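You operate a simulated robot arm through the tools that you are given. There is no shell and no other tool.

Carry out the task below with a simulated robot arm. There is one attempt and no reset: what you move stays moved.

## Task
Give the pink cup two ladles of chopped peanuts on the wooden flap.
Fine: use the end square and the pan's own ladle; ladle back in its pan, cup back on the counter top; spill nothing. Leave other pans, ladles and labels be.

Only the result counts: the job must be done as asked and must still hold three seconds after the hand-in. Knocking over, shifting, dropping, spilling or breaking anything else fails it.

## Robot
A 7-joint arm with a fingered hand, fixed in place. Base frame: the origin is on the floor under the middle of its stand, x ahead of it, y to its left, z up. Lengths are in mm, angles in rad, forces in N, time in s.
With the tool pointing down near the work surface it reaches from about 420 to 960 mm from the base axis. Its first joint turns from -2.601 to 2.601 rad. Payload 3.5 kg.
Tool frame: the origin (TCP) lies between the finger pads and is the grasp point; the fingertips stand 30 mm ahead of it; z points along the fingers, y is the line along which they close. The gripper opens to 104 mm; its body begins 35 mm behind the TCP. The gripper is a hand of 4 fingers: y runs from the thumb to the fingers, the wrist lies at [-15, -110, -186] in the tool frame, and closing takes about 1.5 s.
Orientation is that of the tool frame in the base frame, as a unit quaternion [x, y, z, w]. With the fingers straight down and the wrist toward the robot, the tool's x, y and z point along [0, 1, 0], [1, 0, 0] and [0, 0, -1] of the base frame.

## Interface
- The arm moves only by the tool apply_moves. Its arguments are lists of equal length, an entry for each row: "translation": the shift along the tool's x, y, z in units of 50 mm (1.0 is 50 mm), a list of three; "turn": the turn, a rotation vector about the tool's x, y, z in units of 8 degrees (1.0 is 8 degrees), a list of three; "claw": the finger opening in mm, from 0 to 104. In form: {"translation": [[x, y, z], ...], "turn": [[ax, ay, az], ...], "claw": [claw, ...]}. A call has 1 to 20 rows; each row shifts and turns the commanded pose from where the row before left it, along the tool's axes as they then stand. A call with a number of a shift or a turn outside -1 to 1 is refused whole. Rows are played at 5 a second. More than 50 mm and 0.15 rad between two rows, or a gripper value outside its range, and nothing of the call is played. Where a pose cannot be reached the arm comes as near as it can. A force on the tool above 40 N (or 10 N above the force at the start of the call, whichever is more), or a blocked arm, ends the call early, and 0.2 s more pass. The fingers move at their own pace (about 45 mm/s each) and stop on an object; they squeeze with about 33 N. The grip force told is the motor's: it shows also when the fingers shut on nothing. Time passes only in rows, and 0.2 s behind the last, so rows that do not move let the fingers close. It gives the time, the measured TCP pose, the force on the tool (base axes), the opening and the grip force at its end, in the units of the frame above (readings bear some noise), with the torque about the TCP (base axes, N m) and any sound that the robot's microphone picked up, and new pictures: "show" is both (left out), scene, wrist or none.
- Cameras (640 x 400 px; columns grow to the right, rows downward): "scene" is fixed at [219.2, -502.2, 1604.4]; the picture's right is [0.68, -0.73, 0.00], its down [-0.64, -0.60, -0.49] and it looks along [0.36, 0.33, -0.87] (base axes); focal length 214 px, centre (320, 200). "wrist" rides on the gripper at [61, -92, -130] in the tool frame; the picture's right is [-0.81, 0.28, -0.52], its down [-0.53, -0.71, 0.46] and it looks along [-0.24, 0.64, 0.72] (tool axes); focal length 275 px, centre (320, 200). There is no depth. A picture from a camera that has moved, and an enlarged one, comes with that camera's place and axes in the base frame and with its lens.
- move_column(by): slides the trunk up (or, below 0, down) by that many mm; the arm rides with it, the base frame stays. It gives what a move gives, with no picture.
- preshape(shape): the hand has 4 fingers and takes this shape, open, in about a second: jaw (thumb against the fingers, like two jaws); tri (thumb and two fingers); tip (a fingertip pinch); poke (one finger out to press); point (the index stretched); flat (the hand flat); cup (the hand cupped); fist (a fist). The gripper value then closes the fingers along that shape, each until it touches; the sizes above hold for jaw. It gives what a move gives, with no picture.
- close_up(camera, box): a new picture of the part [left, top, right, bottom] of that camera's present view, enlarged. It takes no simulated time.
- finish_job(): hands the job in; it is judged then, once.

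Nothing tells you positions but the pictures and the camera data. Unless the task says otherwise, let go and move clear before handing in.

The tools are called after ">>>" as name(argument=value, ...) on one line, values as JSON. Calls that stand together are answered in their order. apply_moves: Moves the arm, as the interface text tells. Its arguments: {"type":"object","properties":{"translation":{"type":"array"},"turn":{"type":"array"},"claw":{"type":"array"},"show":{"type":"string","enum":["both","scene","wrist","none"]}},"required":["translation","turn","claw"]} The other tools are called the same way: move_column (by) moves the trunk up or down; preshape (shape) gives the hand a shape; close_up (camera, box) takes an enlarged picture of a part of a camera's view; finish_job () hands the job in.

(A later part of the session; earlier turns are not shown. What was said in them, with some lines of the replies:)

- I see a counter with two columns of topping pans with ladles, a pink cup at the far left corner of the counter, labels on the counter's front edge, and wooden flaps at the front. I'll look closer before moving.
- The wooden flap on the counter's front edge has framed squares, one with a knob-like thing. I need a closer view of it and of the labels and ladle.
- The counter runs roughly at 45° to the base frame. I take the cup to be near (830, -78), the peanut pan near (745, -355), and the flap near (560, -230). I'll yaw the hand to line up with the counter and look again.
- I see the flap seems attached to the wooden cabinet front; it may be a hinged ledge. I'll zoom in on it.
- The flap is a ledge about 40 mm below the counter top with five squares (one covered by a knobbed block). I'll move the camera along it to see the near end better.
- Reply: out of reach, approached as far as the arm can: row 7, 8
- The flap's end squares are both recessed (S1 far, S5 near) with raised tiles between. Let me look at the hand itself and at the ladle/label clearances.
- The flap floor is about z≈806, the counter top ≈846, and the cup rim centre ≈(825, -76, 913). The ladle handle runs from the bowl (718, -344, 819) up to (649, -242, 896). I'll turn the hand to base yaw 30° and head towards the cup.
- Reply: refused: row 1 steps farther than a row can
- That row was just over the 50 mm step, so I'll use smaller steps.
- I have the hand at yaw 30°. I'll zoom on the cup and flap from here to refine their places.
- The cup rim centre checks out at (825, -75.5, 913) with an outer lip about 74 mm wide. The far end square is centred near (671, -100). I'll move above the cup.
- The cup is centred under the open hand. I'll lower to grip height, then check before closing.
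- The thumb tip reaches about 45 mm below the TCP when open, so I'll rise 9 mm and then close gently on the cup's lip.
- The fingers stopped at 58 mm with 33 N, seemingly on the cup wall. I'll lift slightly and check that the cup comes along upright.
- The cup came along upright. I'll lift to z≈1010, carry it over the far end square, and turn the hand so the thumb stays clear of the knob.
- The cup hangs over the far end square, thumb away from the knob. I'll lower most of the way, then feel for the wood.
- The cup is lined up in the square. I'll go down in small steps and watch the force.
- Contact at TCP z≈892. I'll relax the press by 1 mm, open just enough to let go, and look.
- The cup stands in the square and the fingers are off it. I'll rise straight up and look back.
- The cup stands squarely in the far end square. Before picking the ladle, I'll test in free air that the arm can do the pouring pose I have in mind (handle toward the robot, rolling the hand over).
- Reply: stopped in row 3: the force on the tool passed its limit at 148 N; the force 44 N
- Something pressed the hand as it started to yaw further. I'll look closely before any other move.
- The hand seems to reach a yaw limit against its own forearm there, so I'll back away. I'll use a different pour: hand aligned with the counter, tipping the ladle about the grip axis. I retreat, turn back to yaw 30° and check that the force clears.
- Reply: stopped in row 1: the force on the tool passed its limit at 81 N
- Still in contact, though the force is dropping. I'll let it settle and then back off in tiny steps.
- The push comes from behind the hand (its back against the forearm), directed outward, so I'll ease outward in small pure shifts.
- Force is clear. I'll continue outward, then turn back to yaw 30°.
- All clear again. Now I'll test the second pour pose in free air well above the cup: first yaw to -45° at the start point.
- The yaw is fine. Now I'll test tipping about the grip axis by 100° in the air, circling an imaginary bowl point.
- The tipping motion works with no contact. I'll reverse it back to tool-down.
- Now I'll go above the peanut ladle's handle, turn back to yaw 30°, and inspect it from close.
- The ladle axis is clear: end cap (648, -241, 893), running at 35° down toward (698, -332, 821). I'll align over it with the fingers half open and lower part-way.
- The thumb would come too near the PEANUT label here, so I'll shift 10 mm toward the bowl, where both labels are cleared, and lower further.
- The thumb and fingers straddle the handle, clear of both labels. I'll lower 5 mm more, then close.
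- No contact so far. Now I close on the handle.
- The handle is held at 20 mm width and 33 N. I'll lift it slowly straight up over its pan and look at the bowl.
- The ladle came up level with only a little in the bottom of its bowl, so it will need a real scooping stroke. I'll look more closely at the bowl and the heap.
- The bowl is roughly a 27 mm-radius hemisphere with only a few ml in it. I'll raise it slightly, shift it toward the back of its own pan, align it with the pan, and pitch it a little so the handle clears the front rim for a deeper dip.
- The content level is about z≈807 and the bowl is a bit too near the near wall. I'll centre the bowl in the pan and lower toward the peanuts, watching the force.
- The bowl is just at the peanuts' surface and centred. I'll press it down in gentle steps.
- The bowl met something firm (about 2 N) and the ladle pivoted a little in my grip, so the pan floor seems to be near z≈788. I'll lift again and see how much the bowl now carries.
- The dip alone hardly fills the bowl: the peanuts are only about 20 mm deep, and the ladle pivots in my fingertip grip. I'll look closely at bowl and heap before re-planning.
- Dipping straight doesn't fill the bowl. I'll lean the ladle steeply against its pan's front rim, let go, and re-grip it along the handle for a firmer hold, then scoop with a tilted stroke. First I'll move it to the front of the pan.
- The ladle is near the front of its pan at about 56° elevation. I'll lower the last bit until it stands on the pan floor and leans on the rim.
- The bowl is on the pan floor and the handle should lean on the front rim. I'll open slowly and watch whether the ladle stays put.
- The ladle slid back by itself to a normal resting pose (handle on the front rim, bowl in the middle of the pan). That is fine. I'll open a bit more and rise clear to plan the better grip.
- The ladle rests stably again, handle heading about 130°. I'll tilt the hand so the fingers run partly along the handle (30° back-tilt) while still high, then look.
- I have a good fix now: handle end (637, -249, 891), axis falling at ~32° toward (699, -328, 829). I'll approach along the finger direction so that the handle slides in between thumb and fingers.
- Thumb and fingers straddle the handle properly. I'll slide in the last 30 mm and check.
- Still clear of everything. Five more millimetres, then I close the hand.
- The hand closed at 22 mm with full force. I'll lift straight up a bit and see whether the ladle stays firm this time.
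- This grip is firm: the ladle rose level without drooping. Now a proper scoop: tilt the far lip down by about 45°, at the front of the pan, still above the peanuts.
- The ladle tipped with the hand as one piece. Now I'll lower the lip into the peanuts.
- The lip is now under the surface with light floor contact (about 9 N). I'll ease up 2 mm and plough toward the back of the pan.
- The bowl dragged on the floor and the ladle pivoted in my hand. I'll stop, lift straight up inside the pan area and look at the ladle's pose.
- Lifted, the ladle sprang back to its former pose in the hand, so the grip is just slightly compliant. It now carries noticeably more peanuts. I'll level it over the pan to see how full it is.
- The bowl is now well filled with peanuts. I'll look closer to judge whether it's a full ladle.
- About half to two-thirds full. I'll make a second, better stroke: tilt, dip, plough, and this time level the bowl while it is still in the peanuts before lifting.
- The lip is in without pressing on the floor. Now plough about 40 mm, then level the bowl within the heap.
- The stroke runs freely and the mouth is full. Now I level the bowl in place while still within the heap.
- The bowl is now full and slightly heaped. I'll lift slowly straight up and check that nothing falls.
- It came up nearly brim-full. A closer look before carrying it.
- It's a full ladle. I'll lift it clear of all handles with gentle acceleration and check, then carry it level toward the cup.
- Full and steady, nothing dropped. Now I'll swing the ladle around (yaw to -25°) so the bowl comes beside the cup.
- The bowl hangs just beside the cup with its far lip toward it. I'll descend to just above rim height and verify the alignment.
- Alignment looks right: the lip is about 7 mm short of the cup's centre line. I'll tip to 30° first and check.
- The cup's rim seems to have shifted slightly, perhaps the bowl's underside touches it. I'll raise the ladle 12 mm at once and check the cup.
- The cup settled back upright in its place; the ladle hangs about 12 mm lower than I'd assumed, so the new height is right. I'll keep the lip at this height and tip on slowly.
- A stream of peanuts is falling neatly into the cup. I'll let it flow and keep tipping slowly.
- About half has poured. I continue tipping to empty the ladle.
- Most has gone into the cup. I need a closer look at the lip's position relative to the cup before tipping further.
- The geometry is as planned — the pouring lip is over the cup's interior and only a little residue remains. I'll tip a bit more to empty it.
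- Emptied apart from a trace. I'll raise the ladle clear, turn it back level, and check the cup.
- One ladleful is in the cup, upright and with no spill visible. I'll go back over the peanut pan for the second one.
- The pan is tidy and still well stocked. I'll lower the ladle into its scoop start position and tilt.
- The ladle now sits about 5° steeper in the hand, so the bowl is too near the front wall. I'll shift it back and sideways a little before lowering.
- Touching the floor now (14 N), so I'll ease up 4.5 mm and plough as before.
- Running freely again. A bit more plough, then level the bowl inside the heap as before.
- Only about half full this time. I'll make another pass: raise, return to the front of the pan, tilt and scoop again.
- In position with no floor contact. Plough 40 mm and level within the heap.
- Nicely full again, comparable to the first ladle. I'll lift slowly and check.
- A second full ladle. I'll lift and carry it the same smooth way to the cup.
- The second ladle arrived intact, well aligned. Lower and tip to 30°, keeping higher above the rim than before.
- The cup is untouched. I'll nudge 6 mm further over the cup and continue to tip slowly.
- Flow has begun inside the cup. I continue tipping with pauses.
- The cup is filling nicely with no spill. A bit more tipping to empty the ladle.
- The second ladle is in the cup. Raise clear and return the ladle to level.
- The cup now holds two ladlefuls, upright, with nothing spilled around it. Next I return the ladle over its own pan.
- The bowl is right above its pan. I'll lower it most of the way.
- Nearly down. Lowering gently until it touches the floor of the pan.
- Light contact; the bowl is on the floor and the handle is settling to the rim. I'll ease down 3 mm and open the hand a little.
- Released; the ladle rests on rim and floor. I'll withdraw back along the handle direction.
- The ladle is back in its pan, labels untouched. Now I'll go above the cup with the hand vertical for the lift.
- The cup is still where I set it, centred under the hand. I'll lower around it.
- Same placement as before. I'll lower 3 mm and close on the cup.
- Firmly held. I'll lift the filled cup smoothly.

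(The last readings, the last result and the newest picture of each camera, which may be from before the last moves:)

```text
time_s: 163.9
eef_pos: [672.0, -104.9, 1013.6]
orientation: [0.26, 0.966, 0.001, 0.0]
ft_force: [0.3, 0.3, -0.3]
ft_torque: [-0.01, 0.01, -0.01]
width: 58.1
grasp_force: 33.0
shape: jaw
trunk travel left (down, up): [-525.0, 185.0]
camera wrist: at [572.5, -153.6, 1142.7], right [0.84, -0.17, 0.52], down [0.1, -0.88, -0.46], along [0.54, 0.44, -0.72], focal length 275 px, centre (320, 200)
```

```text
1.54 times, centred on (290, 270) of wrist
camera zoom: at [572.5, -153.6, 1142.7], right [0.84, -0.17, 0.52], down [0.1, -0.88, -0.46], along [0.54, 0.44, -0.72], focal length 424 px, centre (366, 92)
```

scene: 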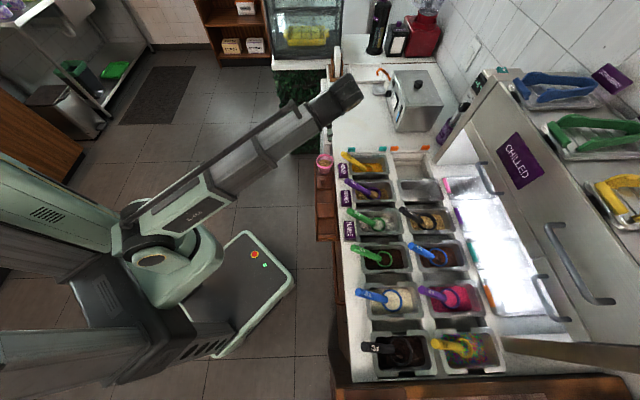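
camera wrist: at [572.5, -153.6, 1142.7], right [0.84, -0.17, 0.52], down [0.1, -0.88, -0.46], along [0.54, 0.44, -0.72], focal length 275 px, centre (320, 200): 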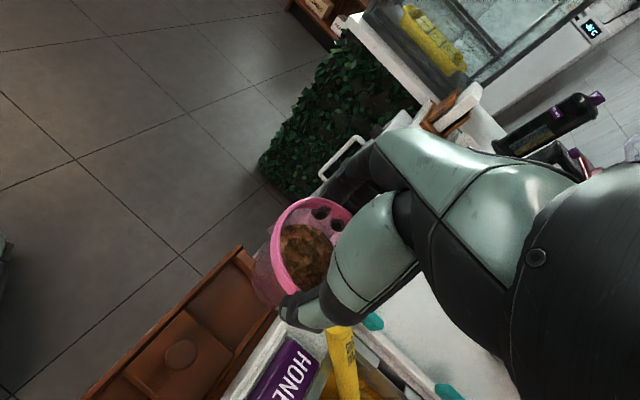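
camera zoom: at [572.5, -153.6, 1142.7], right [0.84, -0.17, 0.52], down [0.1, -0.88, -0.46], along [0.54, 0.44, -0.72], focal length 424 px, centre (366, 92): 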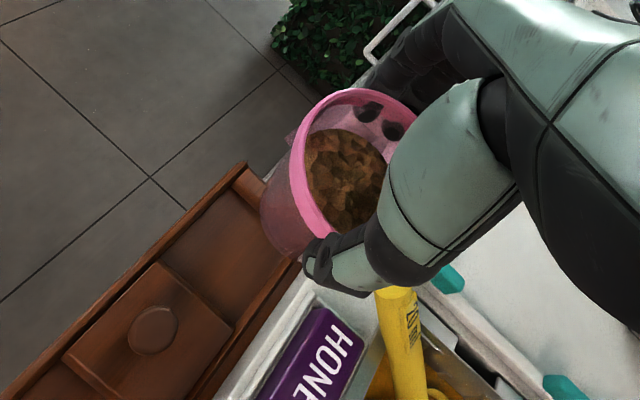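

The flap square is clean and the cup is held upright. I'll carry it back above its original spot on the counter.

>>> apply_moves(translation=[[-0.131, 0.113, 0], [-0.229, 0.198, 0], [-0.327, 0.283, 0], [-0.327, 0.283, 0], [-0.327, 0.283, 0], [-0.327, 0.283, 0], [-0.327, 0.283, 0], [-0.229, 0.198, 0], [-0.131, 0.113, 0], [0, 0, 0], [0, 0, 0], [0, 0, 0], [0, 0, 0], [0, 0, 0], [0, 0, 0], [0, 0, 0]], turn=[[0, 0, 0], [0, 0, 0], [0, 0, 0], [0, 0, 0], [0, 0, 0], [0, 0, 0], [0, 0, 0], [0, 0, 0], [0, 0, 0], [0, 0, 0.625], [0, 0, 0.625], [0, 0, 0.625], [0, 0, 0.625], [0, 0, 0.625], [0, 0, 0.625], [0, 0, 0]], claw=[60, 60, 60, 60, 60, 60, 60, 60, 60, 60, 60, 60, 60, 60, 60, 60], show="both")

>>> close_up(camera="scene", box=[310, 90, 390, 160])

```text
time_s: 167.3
eef_pos: [825.7, -75.5, 1011.7]
orientation: [0.501, 0.866, 0.001, 0.0]
ft_force: [-0.6, -0.8, -0.7]
ft_torque: [0.04, 0.0, 0.0]
width: 58.2
grasp_force: 33.4
shape: jaw
trunk travel left (down, up): [-525.0, 185.0]
camera wrist: at [714.2, -68.1, 1143.2], right [0.64, -0.57, 0.52], down [-0.35, -0.82, -0.46], along [0.68, 0.11, -0.72], focal length 275 px, centre (320, 200)
```

scene: 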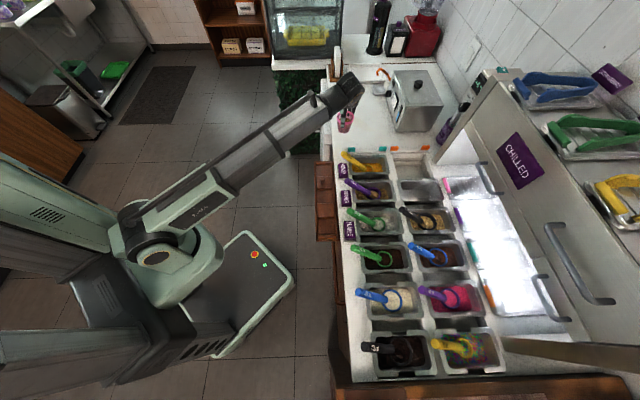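
wrist: 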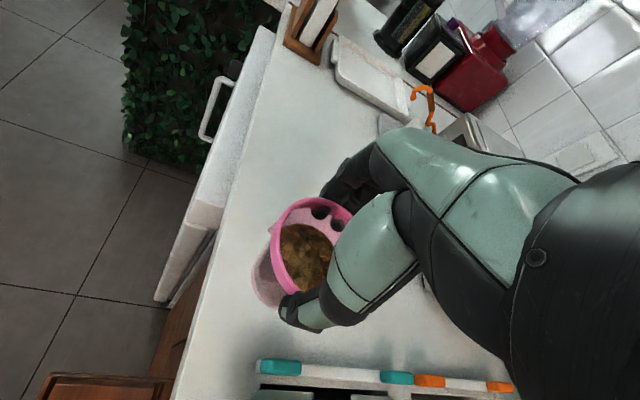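

```text
5.71 times, centred on (350, 125) of scene
camera zoom: at [219.2, -502.2, 1604.4], right [0.68, -0.73, 0.0], down [-0.64, -0.6, -0.49], along [0.36, 0.33, -0.87], focal length 1226 px, centre (149, 629)
```

zoom: 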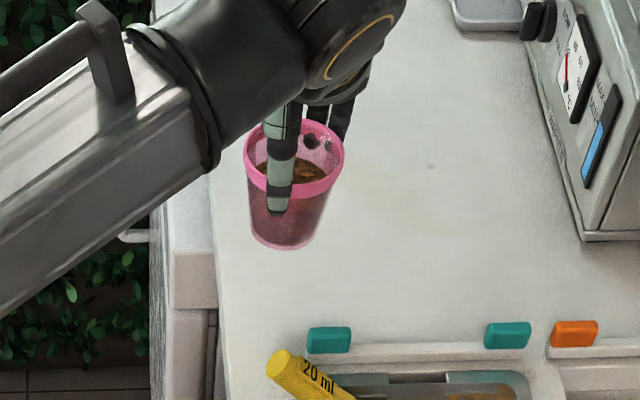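

Above the original spot. Lowering gently.

>>> apply_moves(translation=[[0, 0, 0.15], [0, 0, 0.3], [0, 0, 0.4], [0, 0, 0.35], [0, 0, 0.2], [0, 0, 0.12], [0, 0, 0]], turn=[[0, 0, 0], [0, 0, 0], [0, 0, 0], [0, 0, 0], [0, 0, 0], [0, 0, 0], [0, 0, 0]], claw=[60, 60, 60, 60, 60, 60, 60], show="none")

>>> apply_moves(translation=[[0, 0, 0.06], [0, 0, 0.04], [0, 0, 0], [0, 0, 0]], turn=[[0, 0, 0], [0, 0, 0], [0, 0, 0], [0, 0, 0]], claw=[60, 60, 60, 60], show="wrist")

```text
time_s: 168.9
eef_pos: [825.8, -76.0, 937.4]
orientation: [0.501, 0.865, 0.0, 0.001]
ft_force: [0.6, 0.4, -1.2]
ft_torque: [0.01, -0.05, -0.03]
width: 58.3
grasp_force: 32.9
shape: jaw
trunk travel left (down, up): [-525.0, 185.0]
```

```text
time_s: 169.9
eef_pos: [826.2, -74.7, 932.3]
orientation: [0.501, 0.865, 0.001, 0.001]
ft_force: [0.2, -0.1, -0.4]
ft_torque: [-0.01, 0.01, 0.0]
width: 58.2
grasp_force: 33.5
shape: jaw
trunk travel left (down, up): [-525.0, 185.0]
camera wrist: at [715.1, -68.2, 1061.6], right [0.64, -0.57, 0.52], down [-0.35, -0.82, -0.46], along [0.68, 0.11, -0.72], focal length 275 px, centre (320, 200)
```

wrist: 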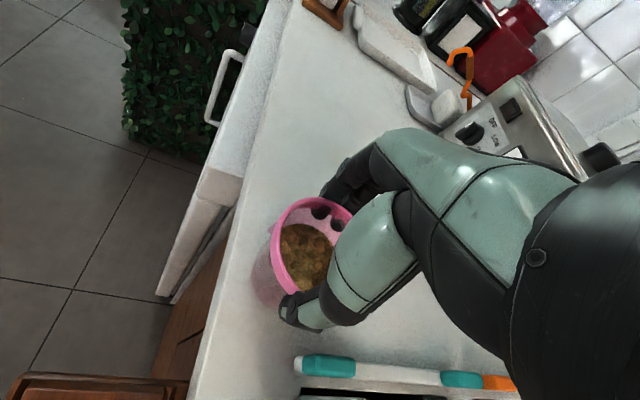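

Not touching yet. I'll go down in 2 mm steps until I feel the counter.

>>> apply_moves(translation=[[0, 0, 0.04], [0, 0, 0], [0, 0, 0]], turn=[[0, 0, 0], [0, 0, 0], [0, 0, 0]], claw=[60, 60, 60], show="none")

>>> apply_moves(translation=[[0, 0, 0.03], [0, 0, 0], [0, 0, 0]], turn=[[0, 0, 0], [0, 0, 0], [0, 0, 0]], claw=[60, 60, 60], show="none")

```text
time_s: 170.8
eef_pos: [826.6, -74.3, 929.2]
orientation: [0.5, 0.866, 0.001, 0.0]
ft_force: [-0.3, 0.2, -0.6]
ft_torque: [0.04, 0.0, 0.0]
width: 58.3
grasp_force: 33.4
shape: jaw
trunk travel left (down, up): [-525.0, 185.0]
```

```text
time_s: 171.6
eef_pos: [824.1, -74.7, 926.8]
orientation: [0.5, 0.866, 0.001, 0.001]
ft_force: [-1.1, 1.0, -0.1]
ft_torque: [0.02, 0.01, -0.02]
width: 58.2
grasp_force: 33.1
shape: jaw
trunk travel left (down, up): [-525.0, 185.0]
```

>>> apply_moves(translation=[[0, 0, 0.03], [0, 0, 0], [0, 0, 0]], turn=[[0, 0, 0], [0, 0, 0], [0, 0, 0]], claw=[60, 60, 60], show="none")

>>> close_up(camera="scene", box=[318, 105, 374, 155])

```text
time_s: 172.3
eef_pos: [825.8, -74.6, 927.5]
orientation: [0.5, 0.866, 0.002, 0.0]
ft_force: [0.7, -0.5, 5.3]
ft_torque: [0.0, -0.05, 0.02]
width: 58.1
grasp_force: 32.6
shape: jaw
trunk travel left (down, up): [-525.0, 185.0]
```

```text
8.00 times, centred on (346, 130) of scene
camera zoom: at [219.2, -502.2, 1604.4], right [0.68, -0.73, 0.0], down [-0.64, -0.6, -0.49], along [0.36, 0.33, -0.87], focal length 1716 px, centre (112, 760)
```

zoom: 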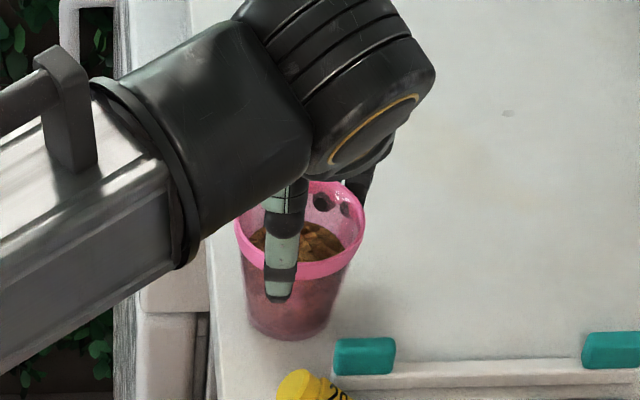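

Contact (5 N): the cup stands on the counter. I'll open slowly.

>>> apply_moves(translation=[[0, 0, 0], [0, 0, 0], [0, 0, 0], [0, 0, 0], [0, 0, 0], [0, 0, 0], [0, 0, 0], [0, 0, 0]], turn=[[0, 0, 0], [0, 0, 0], [0, 0, 0], [0, 0, 0], [0, 0, 0], [0, 0, 0], [0, 0, 0], [0, 0, 0]], claw=[62, 66, 70, 75, 80, 86, 92, 98], show="wrist")

>>> close_up(camera="wrist", box=[200, 140, 400, 400])

>>> close_up(camera="scene", box=[318, 105, 374, 155])

```text
time_s: 174.2
eef_pos: [825.8, -75.6, 926.5]
orientation: [0.501, 0.865, 0.001, 0.001]
ft_force: [0.1, 0.0, -0.1]
ft_torque: [0.03, 0.01, -0.01]
width: 98.0
grasp_force: 0.2
shape: jaw
trunk travel left (down, up): [-525.0, 185.0]
camera wrist: at [715.1, -68.1, 1056.8], right [0.64, -0.57, 0.52], down [-0.35, -0.82, -0.46], along [0.68, 0.11, -0.72], focal length 275 px, centre (320, 200)
```

wrist: 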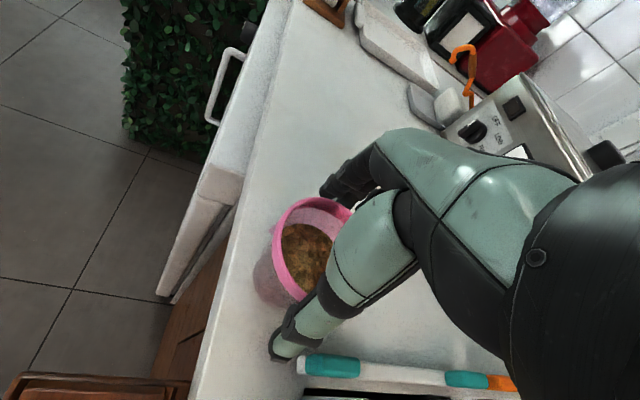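

```text
1.54 times, centred on (300, 270) of wrist
camera zoom: at [715.1, -68.1, 1056.8], right [0.64, -0.57, 0.52], down [-0.35, -0.82, -0.46], along [0.68, 0.11, -0.72], focal length 424 px, centre (351, 92)
```

zoom: 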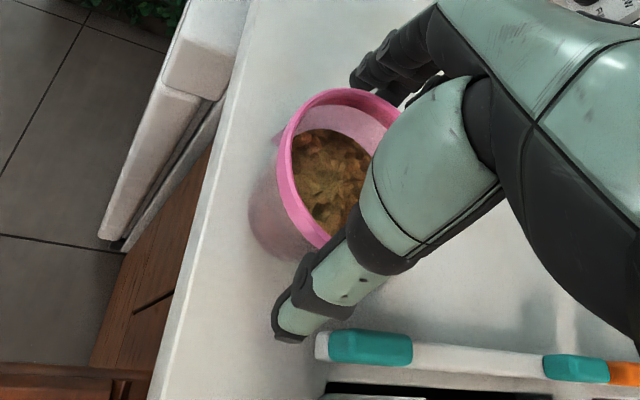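

```text
8.00 times, centred on (346, 130) of scene
camera zoom: at [219.2, -502.2, 1604.4], right [0.68, -0.73, 0.0], down [-0.64, -0.6, -0.49], along [0.36, 0.33, -0.87], focal length 1716 px, centre (112, 760)
```

zoom: 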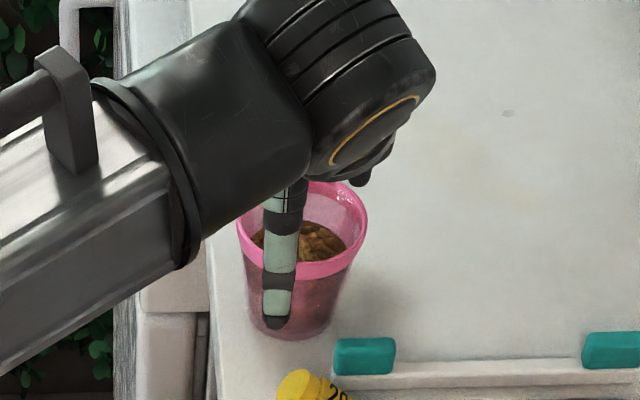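

Fingers are off the cup. I'll rise straight up and move clear, then inspect the whole scene.

>>> apply_moves(translation=[[0, 0, -0.2], [0, 0, -0.5], [0, 0, -0.8], [0, 0, -0.9], [0, 0, -0.9], [0, 0, -0.7], [0, -0.9, 0], [0, -0.9, 0], [0, -0.9, 0], [0, -0.9, 0], [0, -0.6, 0], [0, 0, 0]], turn=[[0, 0, 0], [0, 0, 0], [0, 0, 0], [0, 0, 0], [0, 0, 0], [0, 0, 0], [0, 0, 0], [0, 0, 0], [0, 0, 0], [0, 0, 0], [0, 0, 0], [0, 0, 0]], claw=[98, 98, 98, 98, 98, 98, 98, 98, 98, 98, 98, 98], show="both")

>>> close_up(camera="scene", box=[310, 110, 406, 170])

>>> close_up(camera="scene", box=[310, 150, 406, 210])

>>> close_up(camera="wrist", box=[220, 100, 380, 260])

```text
time_s: 176.8
eef_pos: [644.4, -179.8, 1126.0]
orientation: [0.501, 0.866, 0.001, 0.001]
ft_force: [0.0, -0.3, 0.0]
ft_torque: [-0.01, 0.01, -0.01]
width: 97.9
grasp_force: 0.1
shape: jaw
trunk travel left (down, up): [-525.0, 185.0]
camera wrist: at [533.0, -174.3, 1256.8], right [0.64, -0.57, 0.52], down [-0.35, -0.82, -0.46], along [0.68, 0.11, -0.72], focal length 275 px, centre (320, 200)
```

scene: 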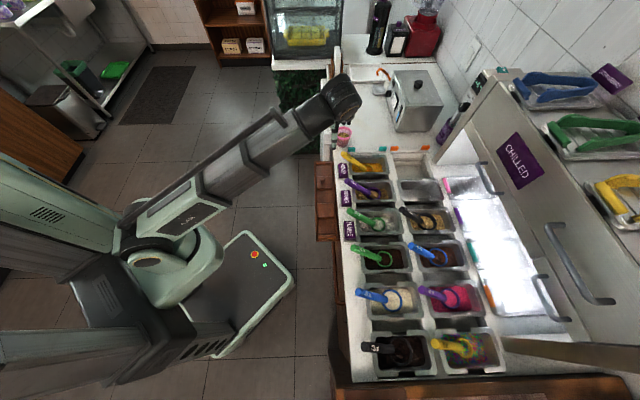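
wrist: 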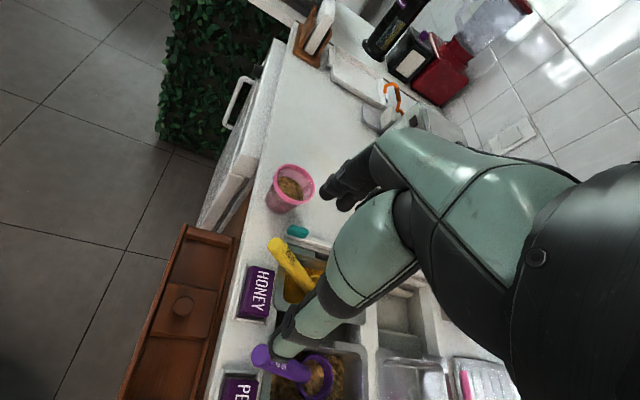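

```text
6.67 times, centred on (358, 140) of scene
camera zoom: at [219.2, -502.2, 1604.4], right [0.68, -0.73, 0.0], down [-0.64, -0.6, -0.49], along [0.36, 0.33, -0.87], focal length 1430 px, centre (67, 600)
```

zoom: 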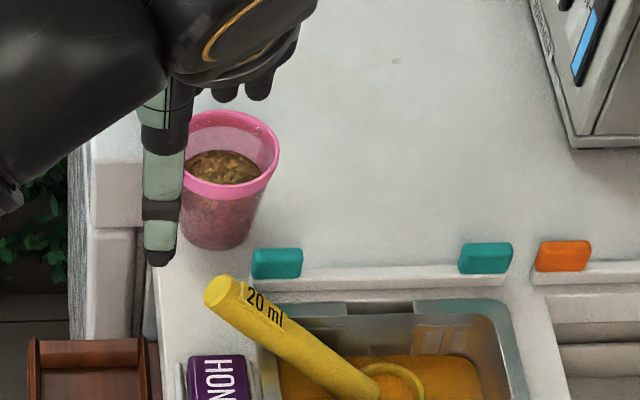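

```text
6.67 times, centred on (358, 180) of scene
camera zoom: at [219.2, -502.2, 1604.4], right [0.68, -0.73, 0.0], down [-0.64, -0.6, -0.49], along [0.36, 0.33, -0.87], focal length 1430 px, centre (67, 333)
```

zoom: 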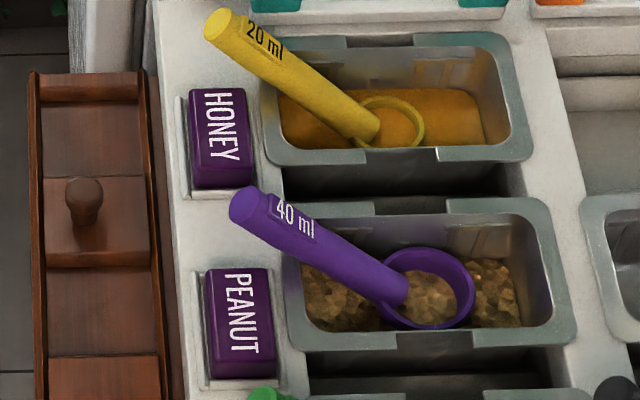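

```text
2.50 times, centred on (300, 180) of wrist
camera zoom: at [533.0, -174.3, 1256.8], right [0.64, -0.57, 0.52], down [-0.35, -0.82, -0.46], along [0.68, 0.11, -0.72], focal length 688 px, centre (370, 250)
```

zoom: 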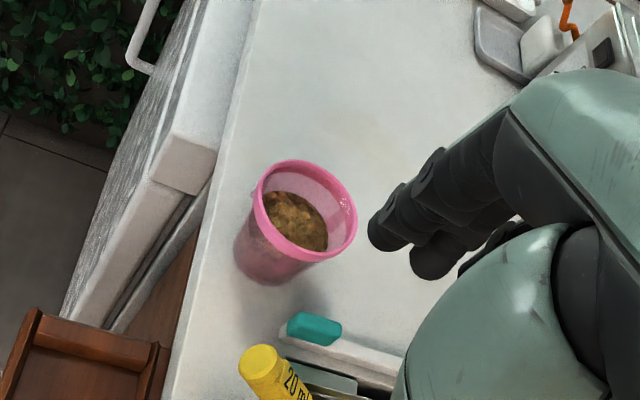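

Everything looks in order. A last check for spilled bits and shifted items before handing in.

>>> close_up(camera="scene", box=[308, 155, 358, 215])

>>> close_up(camera="wrist", box=[100, 200, 340, 400])

>>> close_up(camera="scene", box=[300, 190, 460, 290])

```text
6.67 times, centred on (333, 185) of scene
camera zoom: at [219.2, -502.2, 1604.4], right [0.68, -0.73, 0.0], down [-0.64, -0.6, -0.49], along [0.36, 0.33, -0.87], focal length 1430 px, centre (233, 300)
```

zoom: 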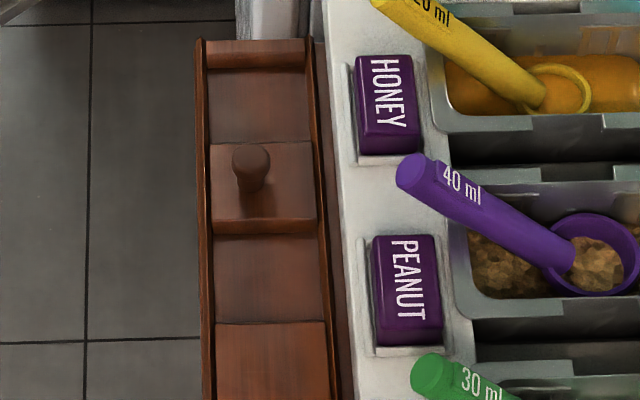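

```text
2.00 times, centred on (220, 300) of wrist
camera zoom: at [533.0, -174.3, 1256.8], right [0.64, -0.57, 0.52], down [-0.35, -0.82, -0.46], along [0.68, 0.11, -0.72], focal length 551 px, centre (520, 0)
```

zoom: 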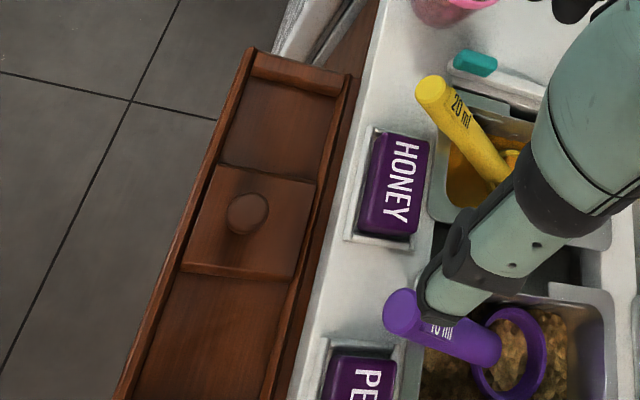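

```text
4.00 times, centred on (380, 240) of scene
camera zoom: at [219.2, -502.2, 1604.4], right [0.68, -0.73, 0.0], down [-0.64, -0.6, -0.49], along [0.36, 0.33, -0.87], focal length 858 px, centre (80, 40)
```

zoom: 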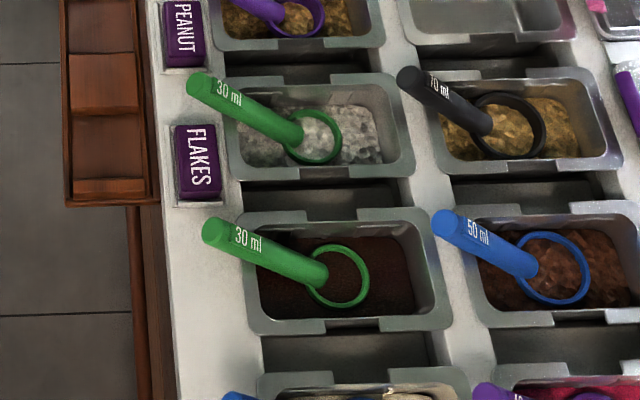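

The flap, counter and neighbouring pans are clean. Labels and other ladles haven't moved, the peanut ladle is in its pan, and the filled cup stands on the counter with the hand clear. I'm handing the job in.

>>> finish_job()

```text
The job is handed in.
```

I filled the pink cup with two ladles of chopped peanuts and handed the job in. The cup stood in the far end square of the wooden flap for both pours.

- **Ladle:** I used the 40 ml ladle from the peanut pan. It is back in that pan, with its handle on the front rim.
- **Cup:** it is back on the counter top at its starting spot, upright. I judged the two ladlefuls by eye at about 80–90 ml; nothing was measured.
- **Spills and other items:** I saw no spilled peanuts on the flap, the counter or the nearby pans. The other pans, ladles and labels looked unmoved in the last pictures.

**End square:** the flap has two end squares and the task didn't say which, so I chose the far one, beside HONEY.

**Bumps along the way:**
- While I was testing a pour in free air, the hand pressed against the robot's own forearm. I backed it off.
- At the start of the first pour, the ladle's bowl tipped the cup slightly. The cup settled back into place before any peanuts fell.
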